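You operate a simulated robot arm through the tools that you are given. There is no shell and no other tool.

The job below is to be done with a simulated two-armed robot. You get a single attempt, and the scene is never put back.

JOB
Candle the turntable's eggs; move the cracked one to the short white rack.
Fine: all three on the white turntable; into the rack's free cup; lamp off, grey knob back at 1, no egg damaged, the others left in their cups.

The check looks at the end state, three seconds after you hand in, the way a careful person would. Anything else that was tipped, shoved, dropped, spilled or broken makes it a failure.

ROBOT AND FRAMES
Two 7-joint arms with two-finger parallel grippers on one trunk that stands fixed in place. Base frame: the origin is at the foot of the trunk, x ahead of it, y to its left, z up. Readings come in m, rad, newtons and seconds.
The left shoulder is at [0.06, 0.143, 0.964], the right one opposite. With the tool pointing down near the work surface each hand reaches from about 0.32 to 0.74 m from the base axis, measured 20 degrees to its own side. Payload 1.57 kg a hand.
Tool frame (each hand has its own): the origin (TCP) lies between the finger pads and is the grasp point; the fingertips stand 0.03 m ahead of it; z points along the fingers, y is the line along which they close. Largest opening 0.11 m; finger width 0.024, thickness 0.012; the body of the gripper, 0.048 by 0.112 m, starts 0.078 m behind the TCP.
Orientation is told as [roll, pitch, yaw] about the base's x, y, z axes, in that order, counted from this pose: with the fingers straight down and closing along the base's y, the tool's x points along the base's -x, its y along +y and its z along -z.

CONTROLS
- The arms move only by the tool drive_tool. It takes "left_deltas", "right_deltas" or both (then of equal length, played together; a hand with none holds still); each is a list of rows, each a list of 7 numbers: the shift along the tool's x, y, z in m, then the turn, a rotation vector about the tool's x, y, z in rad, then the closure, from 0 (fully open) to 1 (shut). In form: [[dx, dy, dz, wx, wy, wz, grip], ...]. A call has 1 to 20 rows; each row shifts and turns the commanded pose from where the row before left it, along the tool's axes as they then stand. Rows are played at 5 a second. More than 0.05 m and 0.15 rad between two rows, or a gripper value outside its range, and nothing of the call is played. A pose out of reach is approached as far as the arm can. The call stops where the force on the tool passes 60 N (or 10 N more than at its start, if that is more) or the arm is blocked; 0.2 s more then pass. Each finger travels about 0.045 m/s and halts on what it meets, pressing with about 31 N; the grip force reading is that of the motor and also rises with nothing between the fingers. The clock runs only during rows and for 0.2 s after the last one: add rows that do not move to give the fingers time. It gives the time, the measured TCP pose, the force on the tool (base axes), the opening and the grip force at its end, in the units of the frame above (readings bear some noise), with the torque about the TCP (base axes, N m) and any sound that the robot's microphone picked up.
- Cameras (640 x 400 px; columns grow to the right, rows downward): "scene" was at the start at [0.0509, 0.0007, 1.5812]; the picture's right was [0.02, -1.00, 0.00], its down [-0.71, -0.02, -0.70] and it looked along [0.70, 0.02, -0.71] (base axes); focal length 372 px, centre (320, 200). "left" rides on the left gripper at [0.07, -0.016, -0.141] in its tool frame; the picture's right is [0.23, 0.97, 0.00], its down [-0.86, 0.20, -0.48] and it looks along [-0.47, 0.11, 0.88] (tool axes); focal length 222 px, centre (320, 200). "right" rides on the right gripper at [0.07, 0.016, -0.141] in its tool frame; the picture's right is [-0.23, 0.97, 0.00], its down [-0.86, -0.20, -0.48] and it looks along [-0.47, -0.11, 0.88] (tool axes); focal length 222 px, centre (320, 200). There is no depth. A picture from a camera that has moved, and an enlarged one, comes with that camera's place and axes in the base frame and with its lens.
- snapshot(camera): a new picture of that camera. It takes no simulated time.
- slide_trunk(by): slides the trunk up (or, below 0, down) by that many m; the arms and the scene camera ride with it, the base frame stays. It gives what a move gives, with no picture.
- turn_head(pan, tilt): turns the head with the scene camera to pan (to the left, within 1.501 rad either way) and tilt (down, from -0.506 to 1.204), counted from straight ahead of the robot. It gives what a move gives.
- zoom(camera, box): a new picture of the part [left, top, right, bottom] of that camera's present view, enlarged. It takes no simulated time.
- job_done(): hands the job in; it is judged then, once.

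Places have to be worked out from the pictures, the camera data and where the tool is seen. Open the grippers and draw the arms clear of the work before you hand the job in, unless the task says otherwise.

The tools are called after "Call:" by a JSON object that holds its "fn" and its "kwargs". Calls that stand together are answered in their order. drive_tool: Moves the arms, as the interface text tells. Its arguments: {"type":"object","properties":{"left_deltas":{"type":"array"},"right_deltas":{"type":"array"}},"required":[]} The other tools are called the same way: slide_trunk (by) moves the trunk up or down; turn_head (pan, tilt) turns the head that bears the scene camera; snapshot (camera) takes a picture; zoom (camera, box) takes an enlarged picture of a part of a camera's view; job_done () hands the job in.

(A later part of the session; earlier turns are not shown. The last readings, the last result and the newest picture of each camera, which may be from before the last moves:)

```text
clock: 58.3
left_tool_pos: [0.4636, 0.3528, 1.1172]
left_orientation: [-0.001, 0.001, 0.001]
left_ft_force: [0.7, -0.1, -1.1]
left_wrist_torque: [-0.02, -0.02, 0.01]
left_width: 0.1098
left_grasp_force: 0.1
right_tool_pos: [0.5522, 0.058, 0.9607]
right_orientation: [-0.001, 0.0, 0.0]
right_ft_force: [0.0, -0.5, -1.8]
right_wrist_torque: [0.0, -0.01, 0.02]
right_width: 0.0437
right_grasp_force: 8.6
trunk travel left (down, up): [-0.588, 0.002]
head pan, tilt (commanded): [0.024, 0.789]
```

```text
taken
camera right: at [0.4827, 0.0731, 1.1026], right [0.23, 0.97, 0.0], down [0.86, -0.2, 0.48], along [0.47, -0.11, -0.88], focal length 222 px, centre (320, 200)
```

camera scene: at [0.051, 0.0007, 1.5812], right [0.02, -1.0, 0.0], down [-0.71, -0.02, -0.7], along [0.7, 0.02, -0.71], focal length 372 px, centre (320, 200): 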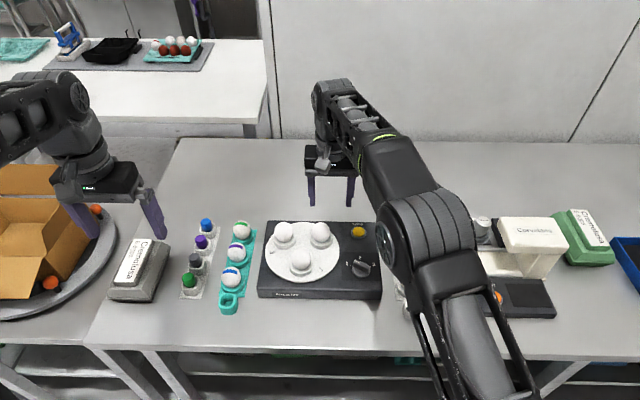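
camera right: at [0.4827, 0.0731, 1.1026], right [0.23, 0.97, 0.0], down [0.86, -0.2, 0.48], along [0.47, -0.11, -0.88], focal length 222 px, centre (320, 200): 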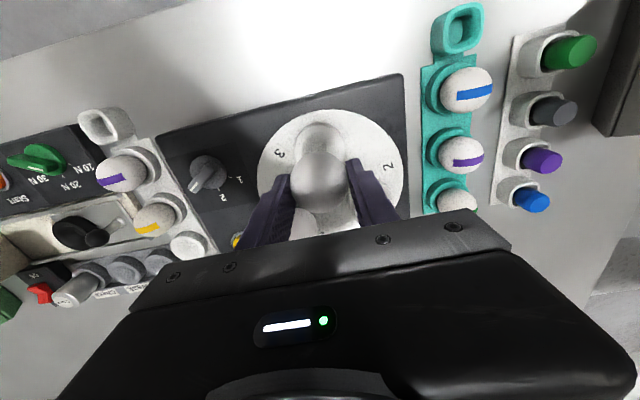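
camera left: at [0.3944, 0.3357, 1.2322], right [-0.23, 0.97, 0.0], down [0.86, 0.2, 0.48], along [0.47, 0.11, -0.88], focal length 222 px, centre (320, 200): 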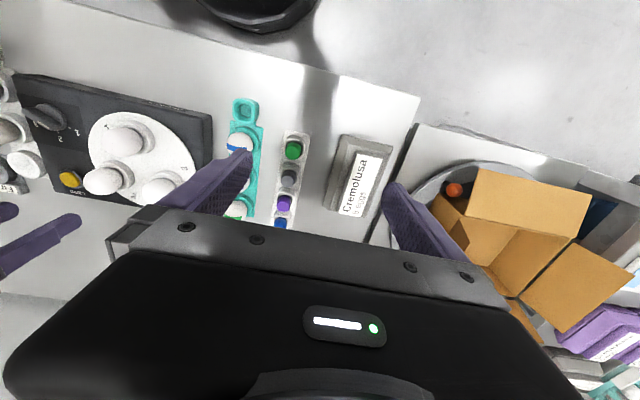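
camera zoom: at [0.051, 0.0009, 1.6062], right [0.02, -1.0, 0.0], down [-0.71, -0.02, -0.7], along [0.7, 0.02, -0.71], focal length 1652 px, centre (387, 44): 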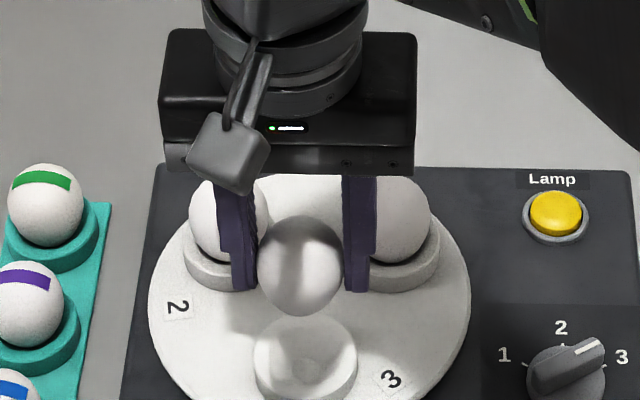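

The egg is out of its cup, held securely between the fingers. I carry it sideways over the knob region toward the rack, at the same height.

Call:
{"fn": "drive_tool", "kwargs": {"right_deltas": [[0, -0.005, 0, 0, 0, 0, 0.62], [0, -0.01, 0, 0, 0, 0, 0.62], [0, -0.015, 0, 0, 0, 0, 0.62], [0, -0.016, 0, 0, 0, 0, 0.62], [0, -0.016, 0, 0, 0, 0, 0.62], [0, -0.016, 0, 0, 0, 0, 0.62], [0, -0.016, 0, 0, 0, 0, 0.62], [0, -0.016, 0, 0, 0, 0, 0.62], [0, -0.016, 0, 0, 0, 0, 0.62], [0, -0.015, 0, 0, 0, 0, 0.62], [0, -0.01, 0, 0, 0, 0, 0.62], [0, -0.005, 0, 0, 0, 0, 0.62], [0, 0, 0, 0, 0, 0, 0.62]]}}

Call:
{"fn": "snapshot", "kwargs": {"camera": "right"}}

Call:
{"fn": "snapshot", "kwargs": {"camera": "scene"}}

Call:
{"fn": "zoom", "kwargs": {"camera": "right", "box": [140, 60, 340, 260]}}

```text
clock: 61.1
left_tool_pos: [0.4643, 0.3527, 1.1159]
left_orientation: [0.001, 0.0, -0.001]
left_ft_force: [-0.4, -0.6, -0.2]
left_wrist_torque: [0.02, 0.0, -0.01]
left_width: 0.11
left_grasp_force: 0.1
right_tool_pos: [0.5517, -0.0993, 0.96]
right_orientation: [0.002, -0.001, -0.001]
right_ft_force: [0.6, 0.8, -1.0]
right_wrist_torque: [-0.01, -0.01, 0.01]
right_width: 0.0435
right_grasp_force: 9.1
trunk travel left (down, up): [-0.588, 0.002]
head pan, tilt (commanded): [0.024, 0.789]
```

```text
taken
camera right: at [0.4825, -0.0826, 1.1025], right [0.23, 0.97, 0.0], down [0.86, -0.2, 0.48], along [0.47, -0.11, -0.88], focal length 222 px, centre (320, 200)
```

right: 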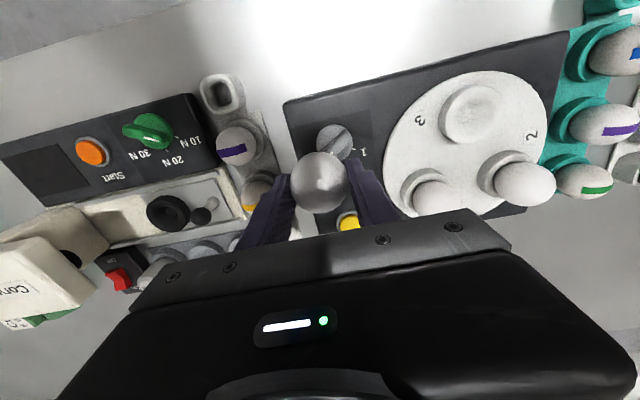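

```text
taken
camera scene: at [0.051, 0.0009, 1.6062], right [0.02, -1.0, 0.0], down [-0.71, -0.02, -0.7], along [0.7, 0.02, -0.71], focal length 372 px, centre (320, 200)
```

scene: 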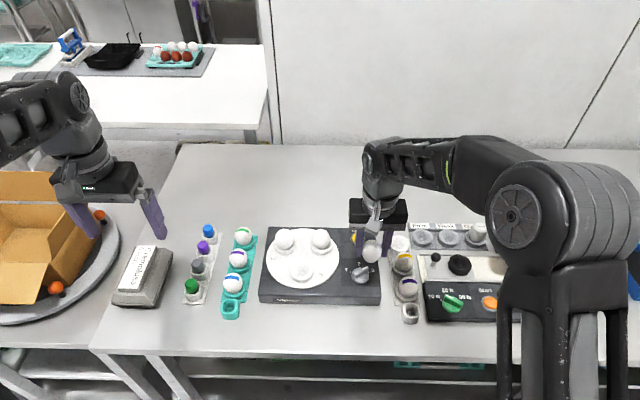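

```text
2.00 times, centred on (240, 160) of right
camera zoom: at [0.4825, -0.0826, 1.1025], right [0.23, 0.97, 0.0], down [0.86, -0.2, 0.48], along [0.47, -0.11, -0.88], focal length 444 px, centre (480, 280)
```

zoom: 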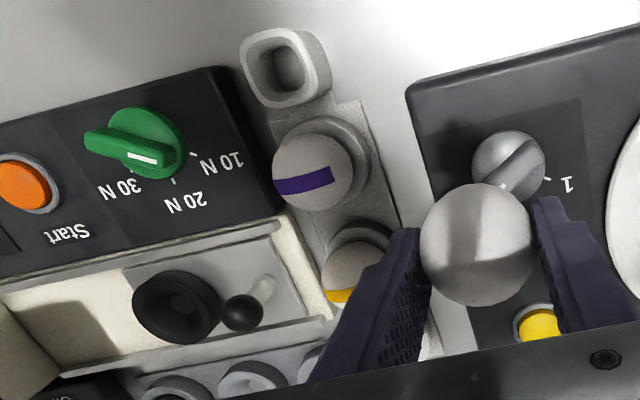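

The egg is held well. I move forward along x to about 0.66 beside the rear cup to see the free cup clearly before going over it.

Call:
{"fn": "drive_tool", "kwargs": {"right_deltas": [[-0.005, 0, 0, 0, 0, 0, 0.62], [-0.01, 0, 0, 0, 0, 0, 0.62], [-0.015, 0, 0, 0, 0, 0, 0.62], [-0.015, 0, 0, 0, 0, 0, 0.62], [-0.015, 0, 0, 0, 0, 0, 0.62], [-0.015, 0, 0, 0, 0, 0, 0.62], [-0.015, 0, 0, 0, 0, 0, 0.62], [-0.01, 0, 0, 0, 0, 0, 0.62], [-0.006, 0, 0, 0, 0, 0, 0.62], [0, 0, 0, 0, 0, 0, 0.62]]}}

Call:
{"fn": "snapshot", "kwargs": {"camera": "right"}}

Call:
{"fn": "zoom", "kwargs": {"camera": "right", "box": [140, 80, 300, 240]}}

Call:
{"fn": "zoom", "kwargs": {"camera": "scene", "box": [350, 190, 450, 290]}}

```text
clock: 63.3
left_tool_pos: [0.4649, 0.3528, 1.1156]
left_orientation: [0.0, 0.0, 0.0]
left_ft_force: [0.0, -0.3, 0.1]
left_wrist_torque: [0.06, -0.02, 0.0]
left_width: 0.11
left_grasp_force: 0.0
right_tool_pos: [0.6566, -0.0985, 0.9601]
right_orientation: [0.0, 0.0, -0.001]
right_ft_force: [0.2, 0.7, -0.1]
right_wrist_torque: [-0.01, 0.01, -0.01]
right_width: 0.0436
right_grasp_force: 9.4
trunk travel left (down, up): [-0.588, 0.002]
head pan, tilt (commanded): [0.024, 0.789]
```

```text
taken
camera right: at [0.5884, -0.0821, 1.1025], right [0.23, 0.97, 0.0], down [0.86, -0.2, 0.48], along [0.47, -0.11, -0.88], focal length 222 px, centre (320, 200)
```

right: 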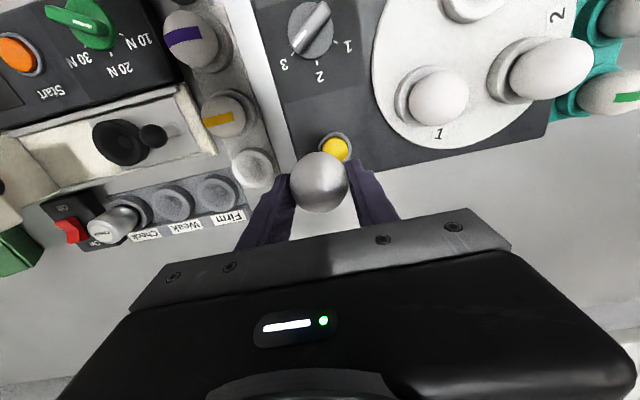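

```text
2.50 times, centred on (220, 160) of right
camera zoom: at [0.5884, -0.0821, 1.1025], right [0.23, 0.97, 0.0], down [0.86, -0.2, 0.48], along [0.47, -0.11, -0.88], focal length 555 px, centre (570, 300)
```

zoom: 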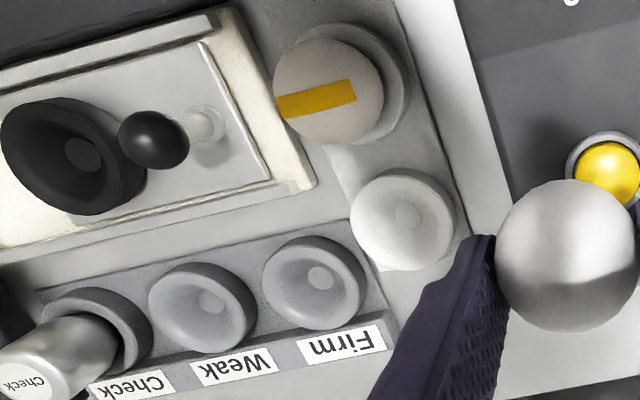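

```text
4.00 times, centred on (400, 240) of scene
camera zoom: at [0.0509, 0.0008, 1.6062], right [0.02, -1.0, 0.0], down [-0.71, -0.02, -0.7], along [0.7, 0.02, -0.71], focal length 1487 px, centre (0, 40)
```

zoom: 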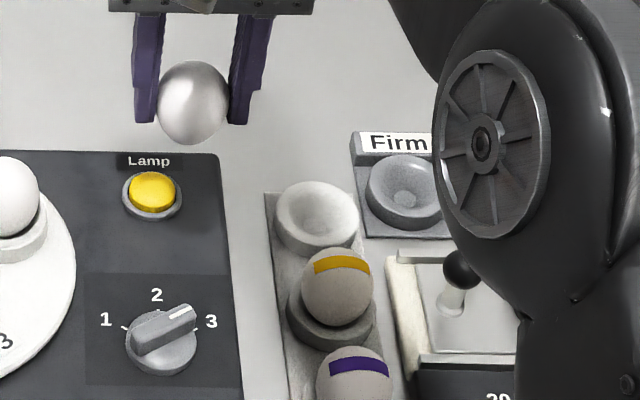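

The yellow-banded egg in the same rack triangulates to (0.600, -0.196, 0.8395) and the purple one to (0.528, -0.196), so the free cup is at about (0.672, -0.196) and the egg centre should end near z 0.84 (TCP about 0.854). I move over the free cup at this height.

Call:
{"fn": "drive_tool", "kwargs": {"right_deltas": [[-0.002, -0.006, 0, 0, 0, 0, 0.62], [-0.002, -0.012, 0, 0, 0, 0, 0.62], [-0.002, -0.015, 0, 0, 0, 0, 0.62], [-0.002, -0.015, 0.002, 0, 0, 0, 0.62], [-0.002, -0.015, 0.002, 0, 0, 0, 0.62], [-0.002, -0.015, 0.002, 0, 0, 0, 0.62], [-0.002, -0.012, 0.002, 0, 0, 0, 0.62], [-0.002, -0.0065, 0.002, 0, 0, 0, 0.62], [0, 0, 0, 0, 0, 0, 0.62]]}}

Call:
{"fn": "snapshot", "kwargs": {"camera": "right"}}

Call:
{"fn": "snapshot", "kwargs": {"camera": "scene"}}

Call:
{"fn": "zoom", "kwargs": {"camera": "scene", "box": [350, 190, 450, 290]}}

```text
clock: 65.3
left_tool_pos: [0.4639, 0.3518, 1.1181]
left_orientation: [0.0, 0.0, 0.0]
left_ft_force: [0.2, 0.0, -1.0]
left_wrist_torque: [-0.02, -0.04, 0.01]
left_width: 0.1098
left_grasp_force: 0.0
right_tool_pos: [0.6725, -0.1955, 0.9495]
right_orientation: [0.001, -0.001, 0.0]
right_ft_force: [-0.9, 0.4, -0.7]
right_wrist_torque: [0.01, 0.0, 0.0]
right_width: 0.0434
right_grasp_force: 9.1
trunk travel left (down, up): [-0.588, 0.002]
head pan, tilt (commanded): [0.024, 0.789]
```

```text
taken
camera right: at [0.6049, -0.1786, 1.092], right [0.23, 0.97, 0.0], down [0.86, -0.2, 0.48], along [0.47, -0.11, -0.88], focal length 222 px, centre (320, 200)
```

right: 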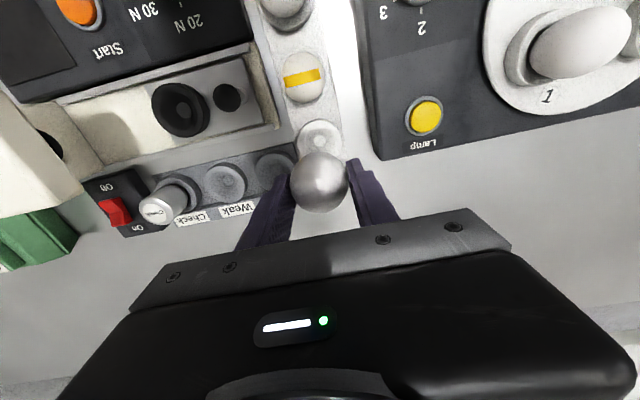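

```text
taken
camera scene: at [0.0509, 0.0008, 1.6062], right [0.02, -1.0, 0.0], down [-0.71, -0.02, -0.7], along [0.7, 0.02, -0.71], focal length 372 px, centre (320, 200)
```

scene: 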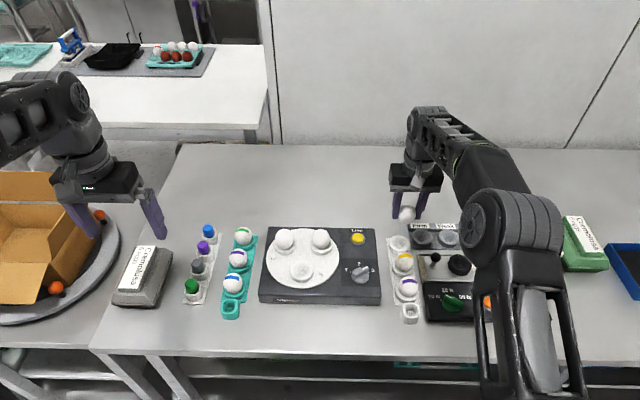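

```text
4.00 times, centred on (400, 240) of scene
camera zoom: at [0.0509, 0.0008, 1.6062], right [0.02, -1.0, 0.0], down [-0.71, -0.02, -0.7], along [0.7, 0.02, -0.71], focal length 1487 px, centre (0, 40)
```

zoom: 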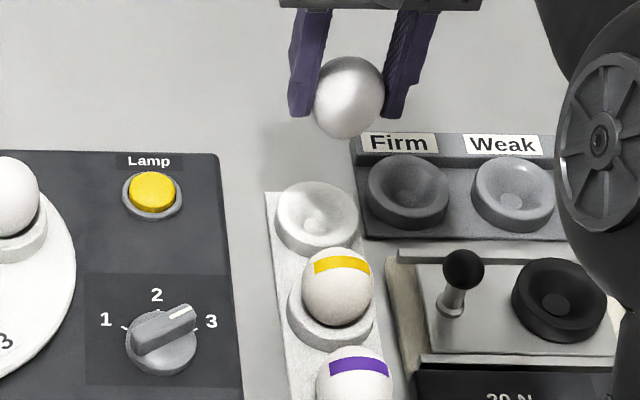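

Over the cup the readings are (0.6725, -0.1955, 0.9495). I zoom the right camera to check the cup's position relative to the egg.

Call:
{"fn": "zoom", "kwargs": {"camera": "right", "box": [260, 90, 380, 220]}}

Call:
{"fn": "zoom", "kwargs": {"camera": "scene", "box": [375, 200, 435, 260]}}

```text
3.08 times, centred on (320, 155) of right
camera zoom: at [0.6049, -0.1786, 1.092], right [0.23, 0.97, 0.0], down [0.86, -0.2, 0.48], along [0.47, -0.11, -0.88], focal length 684 px, centre (320, 338)
```

zoom: 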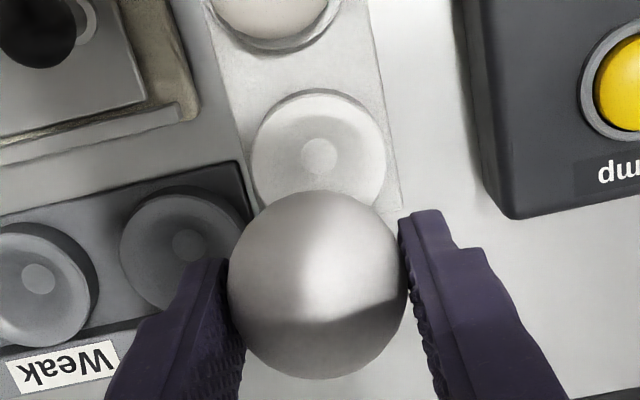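

```text
6.67 times, centred on (405, 230) of scene
camera zoom: at [0.0509, 0.0008, 1.6062], right [0.02, -1.0, 0.0], down [-0.71, -0.02, -0.7], along [0.7, 0.02, -0.71], focal length 2478 px, centre (-247, 0)
```

zoom: 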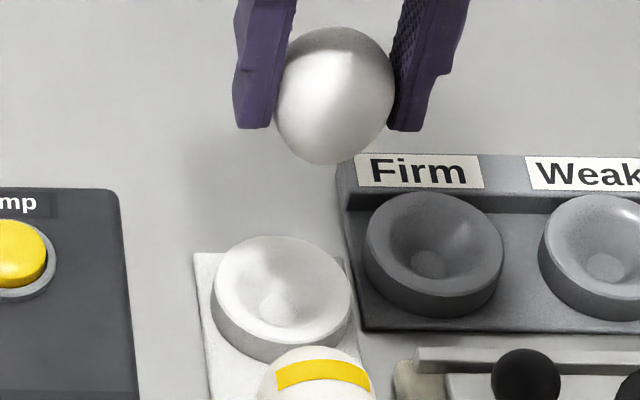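

Both cameras put the cup within 2–3 mm of the egg's axis. I shift by about 1.5 mm and lower the egg to just above the seat.

Call:
{"fn": "drive_tool", "kwargs": {"right_deltas": [[0.0015, 0.0013, 0.008, 0, 0, 0, 0.62], [0, 0, 0.015, 0, 0, 0, 0.62], [0, 0, 0.018, 0, 0, 0, 0.62], [0, 0, 0.018, 0, 0, 0, 0.62], [0, 0, 0.015, 0, 0, 0, 0.62], [0, 0, 0.007, 0, 0, 0, 0.62], [0, 0, 0, 0, 0, 0, 0.62]]}}

Call:
{"fn": "zoom", "kwargs": {"camera": "scene", "box": [375, 210, 435, 270]}}

Call:
{"fn": "zoom", "kwargs": {"camera": "right", "box": [260, 90, 380, 220]}}

```text
clock: 66.9
left_tool_pos: [0.464, 0.3518, 1.1159]
left_orientation: [0.0, 0.0, 0.0]
left_ft_force: [-0.7, 0.4, -0.3]
left_wrist_torque: [0.0, 0.0, 0.03]
left_width: 0.1102
left_grasp_force: 0.0
right_tool_pos: [0.6732, -0.1933, 0.8694]
right_orientation: [-0.001, 0.0, -0.001]
right_ft_force: [0.3, 0.1, 0.4]
right_wrist_torque: [0.0, -0.01, 0.02]
right_width: 0.0434
right_grasp_force: 9.1
trunk travel left (down, up): [-0.588, 0.002]
head pan, tilt (commanded): [0.024, 0.789]
```

```text
6.67 times, centred on (405, 240) of scene
camera zoom: at [0.0509, 0.0008, 1.6062], right [0.02, -1.0, 0.0], down [-0.71, -0.02, -0.7], along [0.7, 0.02, -0.71], focal length 2478 px, centre (-247, -67)
```

zoom: 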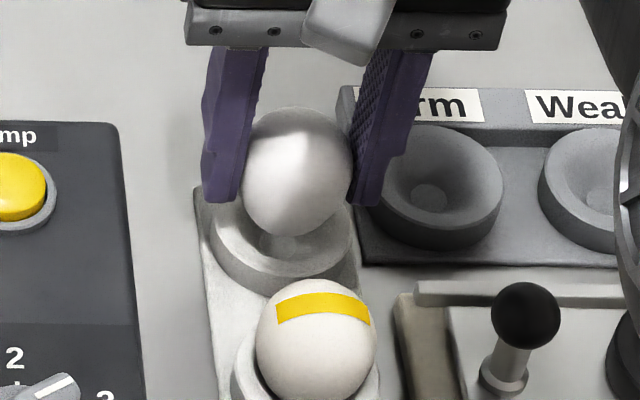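

```text
3.08 times, centred on (320, 155) of right
camera zoom: at [0.6038, -0.1771, 1.0107], right [0.23, 0.97, 0.0], down [0.86, -0.2, 0.48], along [0.47, -0.11, -0.88], focal length 684 px, centre (320, 338)
```

zoom: 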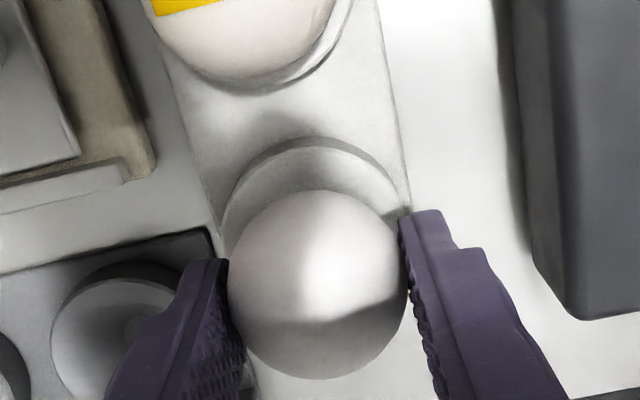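

The egg hovers centrally over the cup (within about 2 mm). I lower it further in small steps, watching for contact force.

Call:
{"fn": "drive_tool", "kwargs": {"right_deltas": [[-0.001, 0, 0.003, 0, 0, 0, 0.62], [0, 0, 0.003, 0, 0, 0, 0.62], [0, 0, 0.002, 0, 0, 0, 0.62]]}}

Call:
{"fn": "drive_tool", "kwargs": {"right_deltas": [[0, 0, 0.0015, 0, 0, 0, 0.62], [0, 0, 0.0015, 0, 0, 0, 0.62]]}}

Call:
{"fn": "zoom", "kwargs": {"camera": "scene", "box": [375, 210, 435, 270]}}

```text
clock: 67.7
left_tool_pos: [0.4647, 0.3521, 1.118]
left_orientation: [0.0, 0.0, 0.002]
left_ft_force: [0.6, -0.4, 0.4]
left_wrist_torque: [0.0, -0.01, 0.0]
left_width: 0.1103
left_grasp_force: 0.1
right_tool_pos: [0.6737, -0.1937, 0.8611]
right_orientation: [0.0, -0.001, 0.001]
right_ft_force: [0.7, 0.3, -0.8]
right_wrist_torque: [0.0, -0.01, 0.05]
right_width: 0.0433
right_grasp_force: 9.6
trunk travel left (down, up): [-0.588, 0.002]
head pan, tilt (commanded): [0.024, 0.789]
```

```text
clock: 68.3
left_tool_pos: [0.4646, 0.352, 1.1173]
left_orientation: [-0.001, 0.0, 0.0]
left_ft_force: [1.1, 0.0, -0.1]
left_wrist_torque: [0.03, -0.02, 0.03]
left_width: 0.1099
left_grasp_force: 0.1
right_tool_pos: [0.6747, -0.1951, 0.8578]
right_orientation: [0.0, 0.001, -0.001]
right_ft_force: [0.5, -0.7, -0.8]
right_wrist_torque: [0.0, 0.02, -0.01]
right_width: 0.0432
right_grasp_force: 8.6
trunk travel left (down, up): [-0.588, 0.002]
head pan, tilt (commanded): [0.024, 0.789]
```

```text
6.67 times, centred on (405, 240) of scene
camera zoom: at [0.0511, 0.0008, 1.6062], right [0.02, -1.0, 0.0], down [-0.71, -0.02, -0.7], along [0.7, 0.02, -0.71], focal length 2478 px, centre (-247, -67)
```

zoom: 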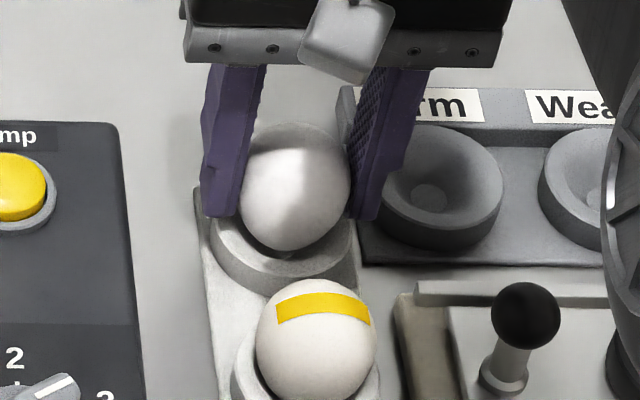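

No contact force yet; the egg's lower end is inside the cup. I continue in 1.5 mm steps.

Call:
{"fn": "drive_tool", "kwargs": {"right_deltas": [[0, 0.0005, 0.0015, 0, 0, 0, 0.62], [0, 0, 0, 0, 0, 0, 0.62]]}}

Call:
{"fn": "drive_tool", "kwargs": {"right_deltas": [[0, 0, 0.0015, 0, 0, 0, 0.62], [0, 0, 0, 0, 0, 0, 0.62]]}}

Call:
{"fn": "zoom", "kwargs": {"camera": "scene", "box": [375, 210, 435, 270]}}

Call:
{"fn": "zoom", "kwargs": {"camera": "right", "box": [260, 90, 380, 220]}}

```text
clock: 68.9
left_tool_pos: [0.4643, 0.3519, 1.1182]
left_orientation: [-0.001, 0.0, 0.0]
left_ft_force: [-0.5, -0.5, 0.0]
left_wrist_torque: [0.0, -0.02, -0.03]
left_width: 0.1099
left_grasp_force: 0.0
right_tool_pos: [0.6735, -0.1924, 0.856]
right_orientation: [0.001, 0.0, 0.001]
right_ft_force: [0.2, -0.2, -0.3]
right_wrist_torque: [0.01, -0.03, -0.02]
right_width: 0.0433
right_grasp_force: 9.1
trunk travel left (down, up): [-0.588, 0.002]
head pan, tilt (commanded): [0.024, 0.789]
```

```text
clock: 69.5
left_tool_pos: [0.4645, 0.3521, 1.1166]
left_orientation: [-0.001, 0.0, 0.001]
left_ft_force: [0.3, 0.3, 0.3]
left_wrist_torque: [0.0, 0.01, 0.01]
left_width: 0.11
left_grasp_force: 0.1
right_tool_pos: [0.6737, -0.1933, 0.8546]
right_orientation: [0.0, 0.003, 0.001]
right_ft_force: [-0.3, -0.4, -0.7]
right_wrist_torque: [0.02, 0.0, -0.02]
right_width: 0.0436
right_grasp_force: 8.9
trunk travel left (down, up): [-0.588, 0.002]
head pan, tilt (commanded): [0.024, 0.789]
```

```text
6.67 times, centred on (405, 240) of scene
camera zoom: at [0.051, 0.0008, 1.6062], right [0.02, -1.0, 0.0], down [-0.71, -0.02, -0.7], along [0.7, 0.02, -0.71], focal length 2478 px, centre (-247, -67)
```

zoom: 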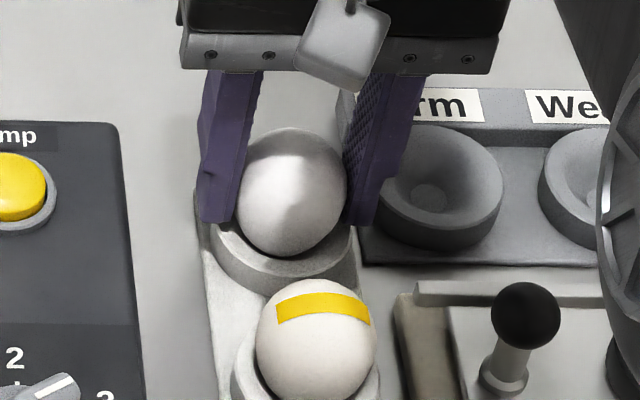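

```text
3.08 times, centred on (320, 155) of right
camera zoom: at [0.6048, -0.1774, 0.9968], right [0.23, 0.97, 0.0], down [0.86, -0.2, 0.48], along [0.47, -0.11, -0.88], focal length 684 px, centre (320, 338)
```

zoom: 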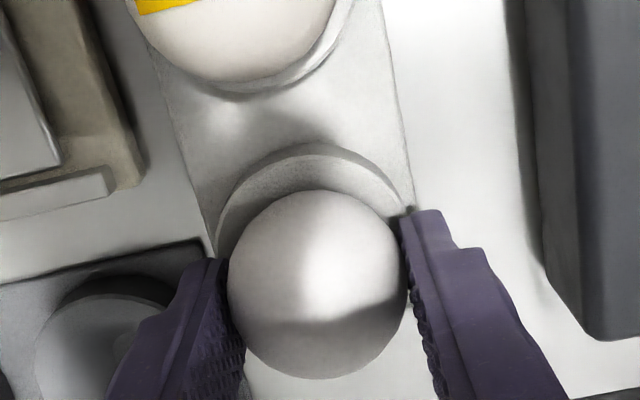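

Still free at TCP z 0.8546, with the egg nicely centred in the cup. I go on down in small steps until contact is felt.

Call:
{"fn": "drive_tool", "kwargs": {"right_deltas": [[0, 0, 0.0015, 0, 0, 0, 0.62], [0, 0, 0, 0, 0, 0, 0.62]]}}

Call:
{"fn": "drive_tool", "kwargs": {"right_deltas": [[0, 0, 0.001, 0, 0, 0, 0.62], [0, 0, 0, 0, 0, 0, 0.62]]}}

Call:
{"fn": "zoom", "kwargs": {"camera": "scene", "box": [375, 210, 435, 270]}}

```text
clock: 70.1
left_tool_pos: [0.4646, 0.351, 1.1163]
left_orientation: [0.001, 0.0, 0.001]
left_ft_force: [-0.3, 0.6, 0.4]
left_wrist_torque: [-0.03, -0.02, 0.03]
left_width: 0.1101
left_grasp_force: 0.1
right_tool_pos: [0.6744, -0.1931, 0.8541]
right_orientation: [0.0, -0.002, 0.001]
right_ft_force: [1.5, 0.2, 1.4]
right_wrist_torque: [0.04, -0.02, -0.01]
right_width: 0.0434
right_grasp_force: 8.9
trunk travel left (down, up): [-0.588, 0.002]
head pan, tilt (commanded): [0.024, 0.789]
```

```text
clock: 70.7
left_tool_pos: [0.4641, 0.3524, 1.1167]
left_orientation: [0.001, 0.0, -0.001]
left_ft_force: [-0.6, 0.6, -0.3]
left_wrist_torque: [-0.01, 0.04, -0.01]
left_width: 0.1101
left_grasp_force: 0.2
right_tool_pos: [0.6738, -0.1941, 0.8534]
right_orientation: [-0.001, -0.003, 0.0]
right_ft_force: [5.2, -2.3, 5.8]
right_wrist_torque: [-0.07, -0.04, 0.05]
right_width: 0.0439
right_grasp_force: 9.7
trunk travel left (down, up): [-0.588, 0.002]
head pan, tilt (commanded): [0.024, 0.789]
```

```text
6.67 times, centred on (405, 240) of scene
camera zoom: at [0.0507, 0.0007, 1.6063], right [0.02, -1.0, 0.0], down [-0.71, -0.02, -0.7], along [0.7, 0.02, -0.71], focal length 2478 px, centre (-247, -67)
```

zoom: 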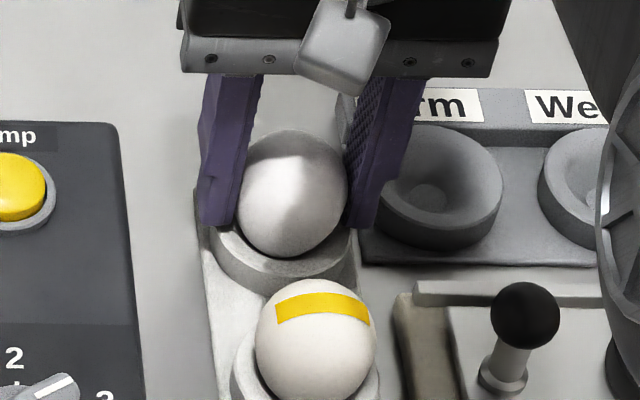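

Contact: the cup pushes the egg toward +x and -y with about 5 N, so the egg is 1–2 mm short in x. I ease up 1 mm, shift +1.5 mm in x and -0.7 mm in y, and lower again.

Call:
{"fn": "drive_tool", "kwargs": {"right_deltas": [[0, 0, -0.001, 0, 0, 0, 0.62], [-0.0015, -0.0007, 0, 0, 0, 0, 0.62], [0, 0, 0.001, 0, 0, 0, 0.62], [0, 0, 0, 0, 0, 0, 0.62]]}}

```text
clock: 71.7
left_tool_pos: [0.4644, 0.3515, 1.1167]
left_orientation: [0.001, 0.0, -0.001]
left_ft_force: [-0.9, 0.6, 0.1]
left_wrist_torque: [-0.01, -0.03, -0.03]
left_width: 0.1101
left_grasp_force: 0.0
right_tool_pos: [0.6754, -0.1942, 0.8515]
right_orientation: [-0.001, 0.001, 0.001]
right_ft_force: [-1.6, -1.7, 2.6]
right_wrist_torque: [0.02, 0.05, 0.01]
right_width: 0.0434
right_grasp_force: 9.0
trunk travel left (down, up): [-0.588, 0.002]
head pan, tilt (commanded): [0.024, 0.789]
```

The contact is now light and nearly balanced; a last small nudge in -y and down, then check.

Call:
{"fn": "drive_tool", "kwargs": {"right_deltas": [[0.0003, -0.0007, 0, 0, 0, 0, 0.62], [0, 0, 0.0007, 0, 0, 0, 0.62], [0, 0, 0, 0, 0, 0, 0.62]]}}

Call:
{"fn": "zoom", "kwargs": {"camera": "scene", "box": [375, 210, 435, 270]}}

Call:
{"fn": "zoom", "kwargs": {"camera": "right", "box": [260, 90, 380, 220]}}

```text
clock: 72.5
left_tool_pos: [0.4659, 0.3523, 1.1162]
left_orientation: [0.0, 0.001, -0.001]
left_ft_force: [0.3, -0.8, 0.1]
left_wrist_torque: [0.01, -0.03, 0.01]
left_width: 0.1101
left_grasp_force: 0.1
right_tool_pos: [0.6751, -0.1956, 0.8513]
right_orientation: [-0.001, 0.001, 0.0]
right_ft_force: [0.5, -0.2, -0.5]
right_wrist_torque: [-0.02, 0.03, -0.04]
right_width: 0.0434
right_grasp_force: 9.1
trunk travel left (down, up): [-0.588, 0.002]
head pan, tilt (commanded): [0.024, 0.789]
```

```text
6.67 times, centred on (405, 240) of scene
camera zoom: at [0.051, 0.0008, 1.6062], right [0.02, -1.0, 0.0], down [-0.71, -0.02, -0.7], along [0.7, 0.02, -0.71], focal length 2478 px, centre (-247, -67)
```

zoom: 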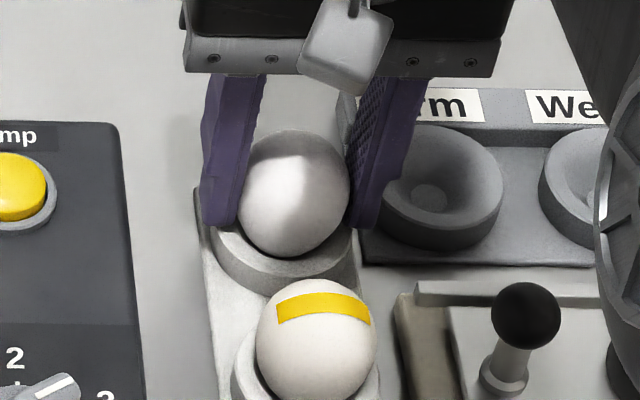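

```text
3.08 times, centred on (320, 155) of right
camera zoom: at [0.6055, -0.1789, 0.9942], right [0.23, 0.97, 0.0], down [0.86, -0.2, 0.48], along [0.47, -0.11, -0.88], focal length 684 px, centre (320, 338)
```

zoom: 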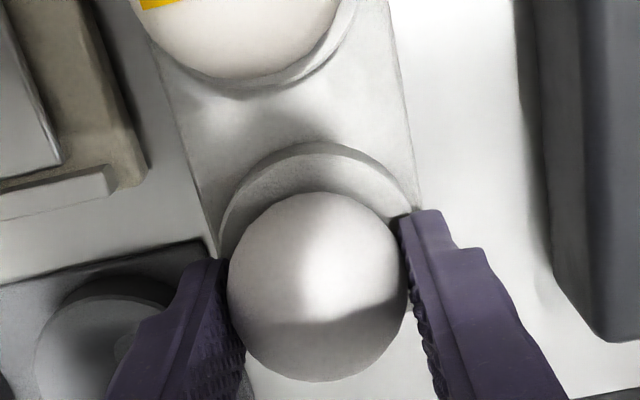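

Free of side forces now. I lower further in 1 mm steps until the egg seats.

Call:
{"fn": "drive_tool", "kwargs": {"right_deltas": [[0, 0, 0.001, 0, 0, 0, 0.62], [0, 0, 0, 0, 0, 0, 0.62]]}}

Call:
{"fn": "drive_tool", "kwargs": {"right_deltas": [[0, 0, 0.001, 0, 0, 0, 0.62], [0, 0, 0, 0, 0, 0, 0.62]]}}

```text
clock: 73.1
left_tool_pos: [0.464, 0.3515, 1.1168]
left_orientation: [0.002, 0.0, 0.001]
left_ft_force: [-0.1, 0.2, -0.2]
left_wrist_torque: [0.02, 0.0, 0.0]
left_width: 0.1101
left_grasp_force: 0.1
right_tool_pos: [0.6749, -0.1958, 0.8513]
right_orientation: [0.001, -0.001, 0.0]
right_ft_force: [0.3, 0.0, 2.4]
right_wrist_torque: [-0.03, 0.02, 0.0]
right_width: 0.0434
right_grasp_force: 9.3
trunk travel left (down, up): [-0.588, 0.002]
head pan, tilt (commanded): [0.024, 0.789]
```

```text
clock: 73.7
left_tool_pos: [0.4636, 0.351, 1.1167]
left_orientation: [0.001, 0.0, -0.001]
left_ft_force: [-0.8, 0.0, 0.0]
left_wrist_torque: [0.0, 0.0, -0.01]
left_width: 0.1101
left_grasp_force: 0.1
right_tool_pos: [0.6755, -0.1945, 0.8503]
right_orientation: [0.001, -0.001, 0.0]
right_ft_force: [1.0, -1.3, 9.7]
right_wrist_torque: [0.01, 0.09, 0.0]
right_width: 0.0433
right_grasp_force: 9.2
trunk travel left (down, up): [-0.588, 0.002]
head pan, tilt (commanded): [0.024, 0.789]
```

The egg is seated (9.7 N straight up, hardly any side force). I ease up 1.5 mm to relieve the pressure, then open slowly and only to about 53 mm because the neighbouring grey cup is close.

Call:
{"fn": "drive_tool", "kwargs": {"right_deltas": [[0, 0, -0.0008, 0, 0, 0, 0.62], [0, 0, -0.0007, 0, 0, 0, 0.62], [0, 0, 0, 0, 0, 0, 0.61], [0, 0, 0, 0, 0, 0, 0.6], [0, 0, 0, 0, 0, 0, 0.59], [0, 0, 0, 0, 0, 0, 0.57], [0, 0, 0, 0, 0, 0, 0.54], [0, 0, 0, 0, 0, 0, 0.52], [0, 0, 0, 0, 0, 0, 0.52]]}}

Call:
{"fn": "zoom", "kwargs": {"camera": "scene", "box": [375, 210, 435, 270]}}

Call:
{"fn": "zoom", "kwargs": {"camera": "right", "box": [260, 90, 380, 220]}}

```text
clock: 75.7
left_tool_pos: [0.4644, 0.3512, 1.1166]
left_orientation: [0.0, 0.002, 0.0]
left_ft_force: [0.4, 0.5, -0.1]
left_wrist_torque: [0.03, -0.01, 0.0]
left_width: 0.1099
left_grasp_force: 0.0
right_tool_pos: [0.6757, -0.1955, 0.8505]
right_orientation: [0.001, 0.0, -0.001]
right_ft_force: [-1.2, 1.4, 3.9]
right_wrist_torque: [-0.07, -0.02, 0.05]
right_width: 0.0516
right_grasp_force: 0.1
trunk travel left (down, up): [-0.588, 0.002]
head pan, tilt (commanded): [0.024, 0.789]
```

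```text
6.67 times, centred on (405, 240) of scene
camera zoom: at [0.0504, 0.0013, 1.6062], right [0.02, -1.0, 0.0], down [-0.71, -0.02, -0.7], along [0.7, 0.02, -0.71], focal length 2478 px, centre (-247, -67)
```

zoom: 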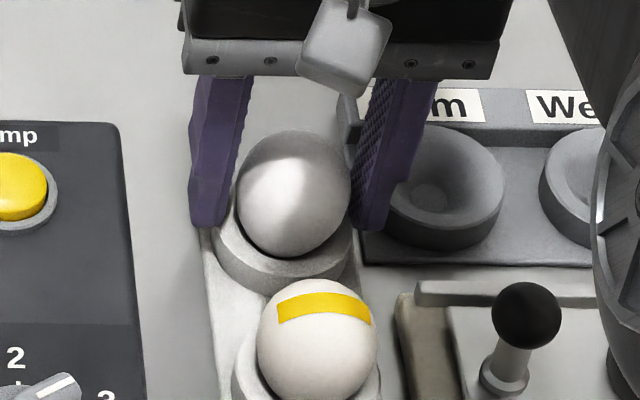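

```text
3.08 times, centred on (320, 155) of right
camera zoom: at [0.6054, -0.1783, 0.9932], right [0.23, 0.97, 0.0], down [0.86, -0.2, 0.48], along [0.47, -0.11, -0.88], focal length 684 px, centre (320, 338)
```

zoom: 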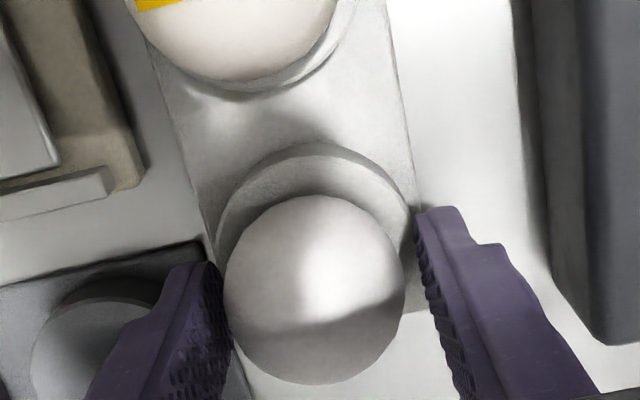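

The egg sits in the cup, but a small upward force (4 N) suggests a fingertip rests on the cup's rim. I lift 1 mm and open slightly more, then check the forces.

Call:
{"fn": "drive_tool", "kwargs": {"right_deltas": [[0, 0, -0.001, 0, 0, 0, 0.52], [0, 0, -0.001, 0, 0, 0, 0.52], [0, 0, 0, 0, 0, 0, 0.49], [0, 0, 0, 0, 0, 0, 0.49]]}}

Call:
{"fn": "zoom", "kwargs": {"camera": "scene", "box": [375, 210, 435, 270]}}

Call:
{"fn": "zoom", "kwargs": {"camera": "right", "box": [260, 90, 380, 220]}}

```text
clock: 76.7
left_tool_pos: [0.4649, 0.3516, 1.1169]
left_orientation: [0.001, -0.001, -0.001]
left_ft_force: [0.1, -0.5, 0.5]
left_wrist_torque: [-0.01, -0.03, 0.03]
left_width: 0.1098
left_grasp_force: 0.1
right_tool_pos: [0.6737, -0.1963, 0.8523]
right_orientation: [-0.001, 0.0, -0.001]
right_ft_force: [-0.5, -0.9, -0.3]
right_wrist_torque: [-0.02, 0.0, -0.01]
right_width: 0.0559
right_grasp_force: 0.1
trunk travel left (down, up): [-0.588, 0.002]
head pan, tilt (commanded): [0.024, 0.789]
```

```text
6.67 times, centred on (405, 240) of scene
camera zoom: at [0.0509, 0.0008, 1.6062], right [0.02, -1.0, 0.0], down [-0.71, -0.02, -0.7], along [0.7, 0.02, -0.71], focal length 2478 px, centre (-247, -67)
```

zoom: 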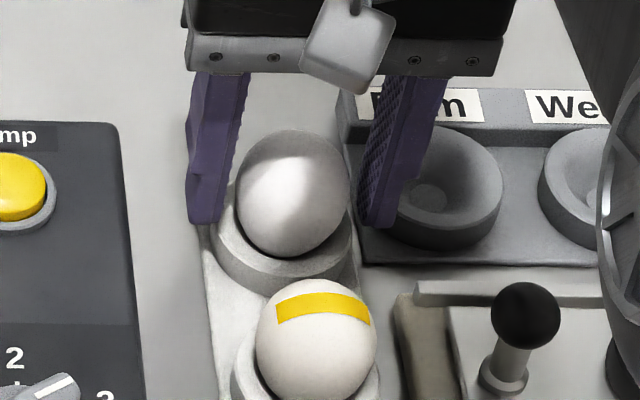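

```text
3.08 times, centred on (320, 155) of right
camera zoom: at [0.6052, -0.1794, 0.9952], right [0.23, 0.97, 0.0], down [0.86, -0.2, 0.48], along [0.47, -0.11, -0.88], focal length 684 px, centre (320, 338)
```

zoom: 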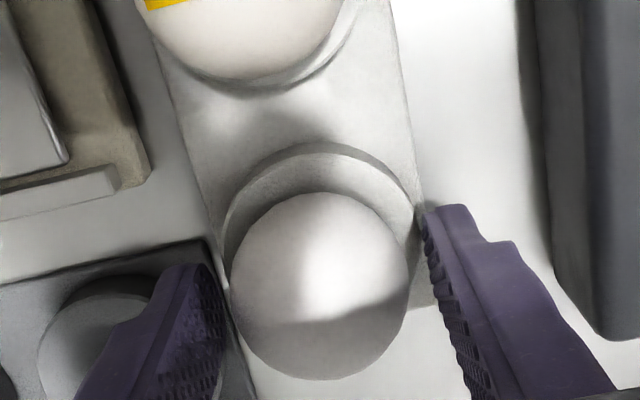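

All forces are zero and the fingers are clear of egg and rim. I lift straight up slowly.

Call:
{"fn": "drive_tool", "kwargs": {"right_deltas": [[0, 0, -0.005, 0, 0, 0, 0.49], [0, 0, -0.01, 0, 0, 0, 0.49], [0, 0, -0.015, 0, 0, 0, 0.49], [0, 0, -0.02, 0, 0, 0, 0.49], [0, 0, -0.025, 0, 0, 0, 0.49], [0, 0, -0.025, 0, 0, 0, 0.49], [0, 0, 0, 0, 0, 0, 0.49]]}}

Call:
{"fn": "zoom", "kwargs": {"camera": "scene", "box": [350, 200, 450, 300]}}

Call:
{"fn": "snapshot", "kwargs": {"camera": "right"}}

```text
clock: 78.3
left_tool_pos: [0.4647, 0.352, 1.118]
left_orientation: [0.0, 0.001, -0.001]
left_ft_force: [-0.7, -0.7, -0.3]
left_wrist_torque: [-0.01, -0.02, 0.0]
left_width: 0.1098
left_grasp_force: 0.0
right_tool_pos: [0.6742, -0.1968, 0.9524]
right_orientation: [0.001, 0.001, 0.0]
right_ft_force: [-0.5, 0.2, -0.3]
right_wrist_torque: [0.02, -0.03, -0.02]
right_width: 0.0563
right_grasp_force: 0.1
trunk travel left (down, up): [-0.588, 0.002]
head pan, tilt (commanded): [0.024, 0.789]
```

```text
4.00 times, centred on (400, 250) of scene
camera zoom: at [0.0511, 0.0008, 1.6062], right [0.02, -1.0, 0.0], down [-0.71, -0.02, -0.7], along [0.7, 0.02, -0.71], focal length 1487 px, centre (0, 0)
```

zoom: 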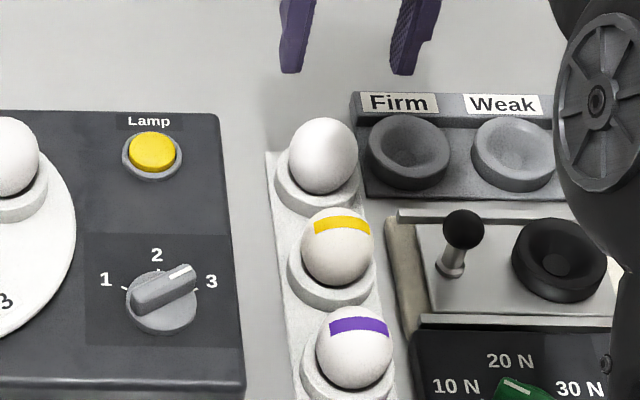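

```text
taken
camera right: at [0.6056, -0.1794, 1.0947], right [0.23, 0.97, 0.0], down [0.86, -0.2, 0.48], along [0.47, -0.11, -0.88], focal length 222 px, centre (320, 200)
```

right: 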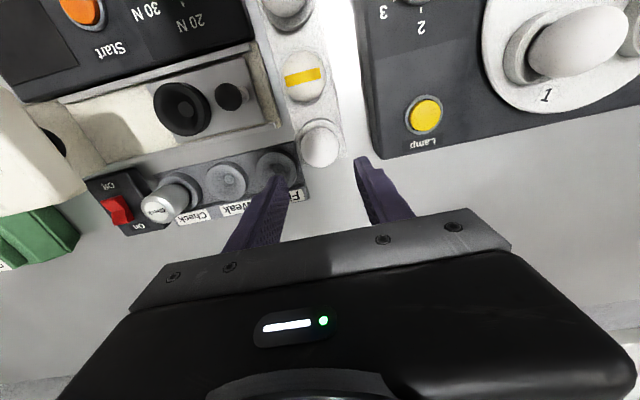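

The cracked egg sits upright in the rack's formerly free cup. Now I return to the knob (at 3) with the wrist turned to -1.04 rad to set it back to 1.

Call:
{"fn": "drive_tool", "kwargs": {"right_deltas": [[0.025, 0.023, -0.002, 0, 0, 0, 0.5], [0.025, 0.023, -0.002, 0, 0, 0, 0.5], [0.025, 0.023, -0.001, 0, 0, 0, 0.5], [0.025, 0.023, 0, 0, 0, 0, 0.5], [0.025, 0.0228, 0, 0, 0, 0, 0.5], [0, 0, 0, 0, 0, 0.149, 0.5], [0, 0, 0, 0, 0, 0.149, 0.5], [0, 0, 0, 0, 0, 0.149, 0.5], [0, 0, 0, 0, 0, 0.149, 0.5], [0, 0, 0, 0, 0, 0.149, 0.5], [0, 0, 0, 0, 0, 0.149, 0.5], [0, 0, 0, 0, 0, 0.149, 0.5], [0, 0, 0, 0, 0, 0, 0.5]]}}

Call:
{"fn": "zoom", "kwargs": {"camera": "right", "box": [240, 100, 400, 200]}}

Call:
{"fn": "snapshot", "kwargs": {"camera": "scene"}}

```text
clock: 81.1
left_tool_pos: [0.464, 0.3518, 1.1171]
left_orientation: [-0.002, 0.002, -0.001]
left_ft_force: [0.2, 0.3, 0.1]
left_wrist_torque: [0.02, -0.01, -0.02]
left_width: 0.1099
left_grasp_force: 0.1
right_tool_pos: [0.5489, -0.0799, 0.9575]
right_orientation: [0.002, 0.001, -1.046]
right_ft_force: [-0.3, 0.0, 0.3]
right_wrist_torque: [0.03, -0.03, -0.02]
right_width: 0.0552
right_grasp_force: 0.1
trunk travel left (down, up): [-0.588, 0.002]
head pan, tilt (commanded): [0.024, 0.789]
```

```text
4.00 times, centred on (320, 150) of right
camera zoom: at [0.5288, -0.0118, 1.1007], right [0.96, 0.29, 0.0], down [0.26, -0.84, 0.48], along [0.14, -0.46, -0.88], focal length 888 px, centre (320, 400)
```

zoom: 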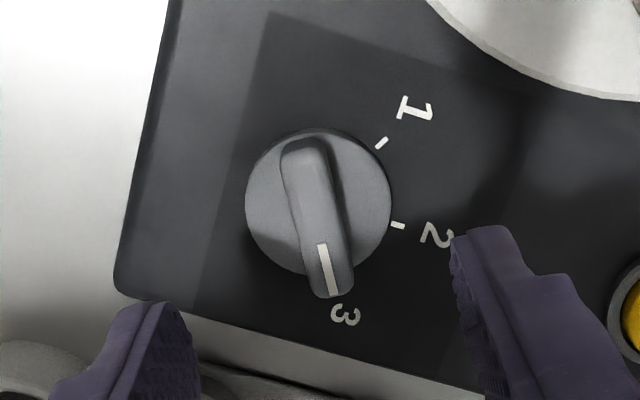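

```text
taken
camera scene: at [0.0509, 0.0008, 1.6062], right [0.02, -1.0, 0.0], down [-0.71, -0.02, -0.7], along [0.7, 0.02, -0.71], focal length 372 px, centre (320, 200)
```

scene: 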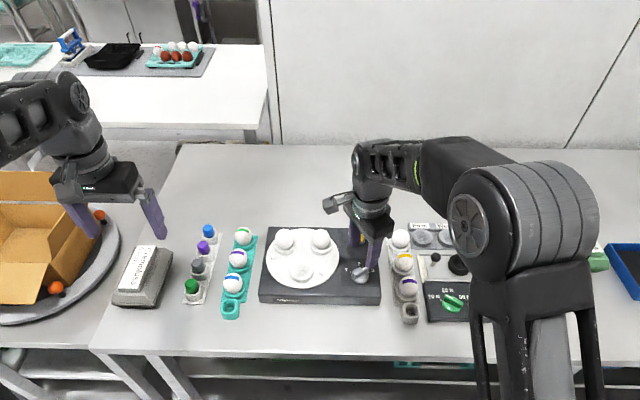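

The fingers straddle the bar within about 1 mm. I descend and grip the knob.

Call:
{"fn": "drive_tool", "kwargs": {"right_deltas": [[0, -0.001, 0.02, 0, 0, 0, 0.5], [0, 0, 0.02, 0, 0, 0, 0.5], [0, 0, 0.02, 0, 0, 0, 0.5], [0, 0, 0.009, 0, 0, 0, 0.5], [0, 0, 0, 0, 0, 0, 0.85], [0, 0, 0, 0, 0, 0, 1], [0, 0, 0, 0, 0, 0, 1], [0, 0, 0, 0, 0, 0, 1]]}}

```text
clock: 82.9
left_tool_pos: [0.4637, 0.3518, 1.1163]
left_orientation: [0.001, -0.001, 0.0]
left_ft_force: [-0.2, 1.2, 0.2]
left_wrist_torque: [-0.01, 0.03, -0.02]
left_width: 0.1101
left_grasp_force: 0.1
right_tool_pos: [0.5497, -0.0811, 0.8891]
right_orientation: [0.0, 0.001, -1.043]
right_ft_force: [1.8, 0.7, -1.8]
right_wrist_torque: [-0.13, -0.17, 0.0]
right_width: 0.0124
right_grasp_force: 25.3
trunk travel left (down, up): [-0.588, 0.002]
head pan, tilt (commanded): [0.024, 0.789]
```

The knob is gripped with small forces. I turn it back to 1 slowly, in two halves.

Call:
{"fn": "drive_tool", "kwargs": {"right_deltas": [[0, 0, 0, 0, 0, -0.104, 1], [0, 0, 0, 0, 0, -0.104, 1], [0, 0, 0, 0, 0, -0.104, 1], [0, 0, 0, 0, 0, -0.104, 1], [0, 0, 0, 0, 0, -0.104, 1], [0, 0, 0, 0, 0, -0.104, 1], [0, 0, 0, 0, 0, -0.104, 1], [0, 0, 0, 0, 0, -0.104, 1], [0, 0, 0, 0, 0, -0.104, 1], [0, 0, 0, 0, 0, -0.104, 1]]}}

Call:
{"fn": "drive_tool", "kwargs": {"right_deltas": [[0, 0, 0, 0, 0, -0.104, 1], [0, 0, 0, 0, 0, -0.104, 1], [0, 0, 0, 0, 0, -0.104, 1], [0, 0, 0, 0, 0, -0.104, 1], [0, 0, 0, 0, 0, -0.104, 1], [0, 0, 0, 0, 0, -0.104, 1], [0, 0, 0, 0, 0, -0.104, 1], [0, 0, 0, 0, 0, -0.104, 1], [0, 0, 0, 0, 0, -0.104, 1], [0, 0, 0, 0, 0, -0.104, 1], [0, 0, 0, 0, 0, -0.012, 1], [0, 0, 0, 0, 0, 0, 1]]}}

Call:
{"fn": "zoom", "kwargs": {"camera": "scene", "box": [240, 200, 400, 310]}}

```text
clock: 85.1
left_tool_pos: [0.4637, 0.3519, 1.1174]
left_orientation: [-0.001, -0.002, 0.0]
left_ft_force: [-0.7, -0.3, 0.9]
left_wrist_torque: [0.0, 0.0, 0.01]
left_width: 0.11
left_grasp_force: 0.1
right_tool_pos: [0.5471, -0.0824, 0.8898]
right_orientation: [0.0, 0.002, -0.002]
right_ft_force: [-6.6, -4.2, 8.8]
right_wrist_torque: [-0.06, 0.58, -0.01]
right_width: 0.0123
right_grasp_force: 29.6
trunk travel left (down, up): [-0.588, 0.002]
head pan, tilt (commanded): [0.024, 0.789]
```

```text
clock: 87.7
left_tool_pos: [0.464, 0.3502, 1.1179]
left_orientation: [0.003, -0.001, -0.001]
left_ft_force: [-0.2, -0.5, -0.2]
left_wrist_torque: [-0.02, 0.03, 0.0]
left_width: 0.11
left_grasp_force: 0.0
right_tool_pos: [0.5485, -0.0826, 0.8904]
right_orientation: [0.0, 0.0, 1.05]
right_ft_force: [-0.1, -15.1, 3.3]
right_wrist_torque: [-0.3, -0.06, -0.02]
right_width: 0.0122
right_grasp_force: 29.1
trunk travel left (down, up): [-0.588, 0.002]
head pan, tilt (commanded): [0.024, 0.789]
```

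```text
3.64 times, centred on (320, 255) of scene
camera zoom: at [0.0503, -0.0012, 1.6062], right [0.02, -1.0, 0.0], down [-0.71, -0.02, -0.7], along [0.7, 0.02, -0.71], focal length 1352 px, centre (320, 0)
```

zoom: 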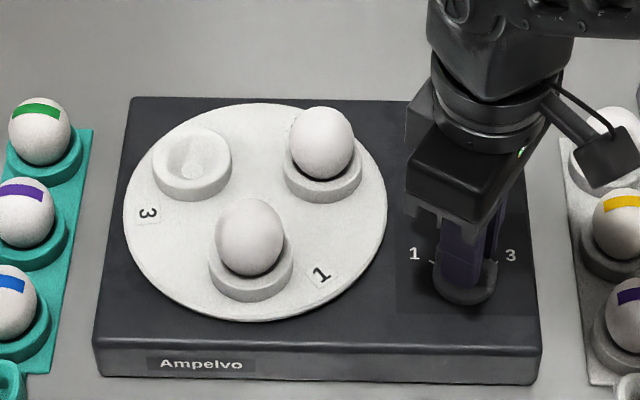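

The turntable is back with egg 1 at the front and cup 3 empty at the rear left. I relieve the side force by about 1 mm, then release and lift off the knob.

Call:
{"fn": "drive_tool", "kwargs": {"right_deltas": [[0.001, -0.0006, 0, 0, 0, 0, 1], [0, 0, 0, 0, 0, 0, 1]]}}

Call:
{"fn": "drive_tool", "kwargs": {"right_deltas": [[0, 0, 0, 0, 0, 0, 0.5], [0, 0, 0, 0, 0, 0, 0.5], [0, 0, 0, 0, 0, 0, 0.5], [0, 0, -0.02, 0, 0, 0, 0.5], [0, 0, -0.03, 0, 0, 0, 0.5], [0, 0, -0.03, 0, 0, 0, 0.5], [0, 0, -0.02, 0, 0, 0, 0.5], [0, 0, 0, 0, 0, 0, 0.5]]}}

Call:
{"fn": "zoom", "kwargs": {"camera": "right", "box": [240, 100, 400, 200]}}

Call:
{"fn": "zoom", "kwargs": {"camera": "scene", "box": [240, 200, 400, 310]}}

```text
clock: 88.3
left_tool_pos: [0.4643, 0.3518, 1.1186]
left_orientation: [0.002, -0.001, -0.001]
left_ft_force: [-0.1, 0.1, 0.4]
left_wrist_torque: [0.04, 0.02, 0.01]
left_width: 0.1097
left_grasp_force: 0.0
right_tool_pos: [0.5479, -0.0834, 0.8879]
right_orientation: [-0.001, -0.001, 1.048]
right_ft_force: [-0.4, -11.9, 7.3]
right_wrist_torque: [-0.87, 0.42, 0.02]
right_width: 0.0126
right_grasp_force: 29.0
trunk travel left (down, up): [-0.588, 0.002]
head pan, tilt (commanded): [0.024, 0.789]
```

```text
clock: 90.1
left_tool_pos: [0.4642, 0.3517, 1.1177]
left_orientation: [0.0, 0.0, -0.001]
left_ft_force: [-0.5, 0.0, 1.3]
left_wrist_torque: [0.01, -0.01, 0.03]
left_width: 0.1099
left_grasp_force: 0.1
right_tool_pos: [0.5479, -0.0829, 0.9889]
right_orientation: [0.0, 0.001, 1.049]
right_ft_force: [-0.7, 0.5, 0.1]
right_wrist_torque: [-0.04, -0.02, 0.01]
right_width: 0.0551
right_grasp_force: 0.1
trunk travel left (down, up): [-0.588, 0.002]
head pan, tilt (commanded): [0.024, 0.789]
```

```text
4.00 times, centred on (320, 150) of right
camera zoom: at [0.5004, -0.135, 1.1314], right [-0.73, 0.68, 0.0], down [0.6, 0.64, 0.48], along [0.33, 0.35, -0.88], focal length 888 px, centre (320, 400)
```

zoom: 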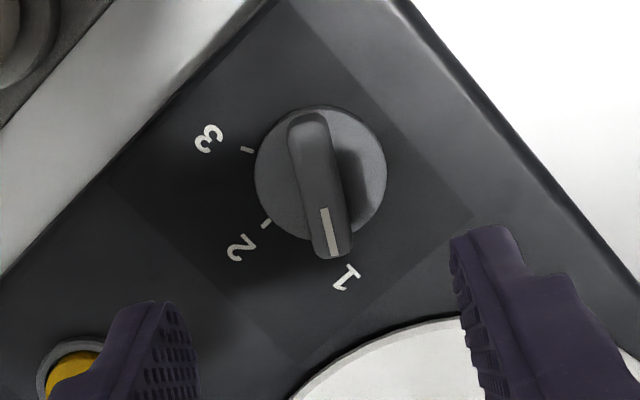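

```text
3.64 times, centred on (320, 255) of scene
camera zoom: at [0.0511, 0.0008, 1.6062], right [0.02, -1.0, 0.0], down [-0.71, -0.02, -0.7], along [0.7, 0.02, -0.71], focal length 1352 px, centre (320, 0)
```

zoom: 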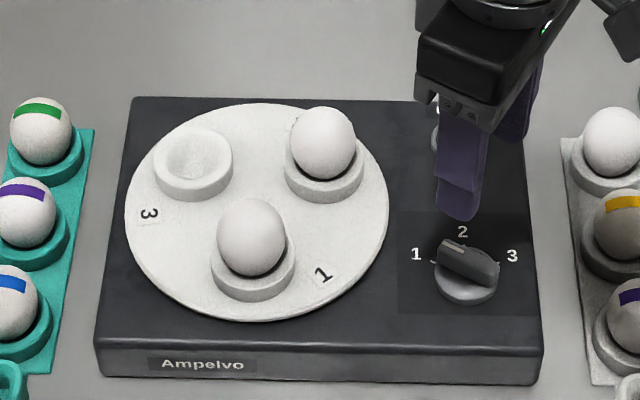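

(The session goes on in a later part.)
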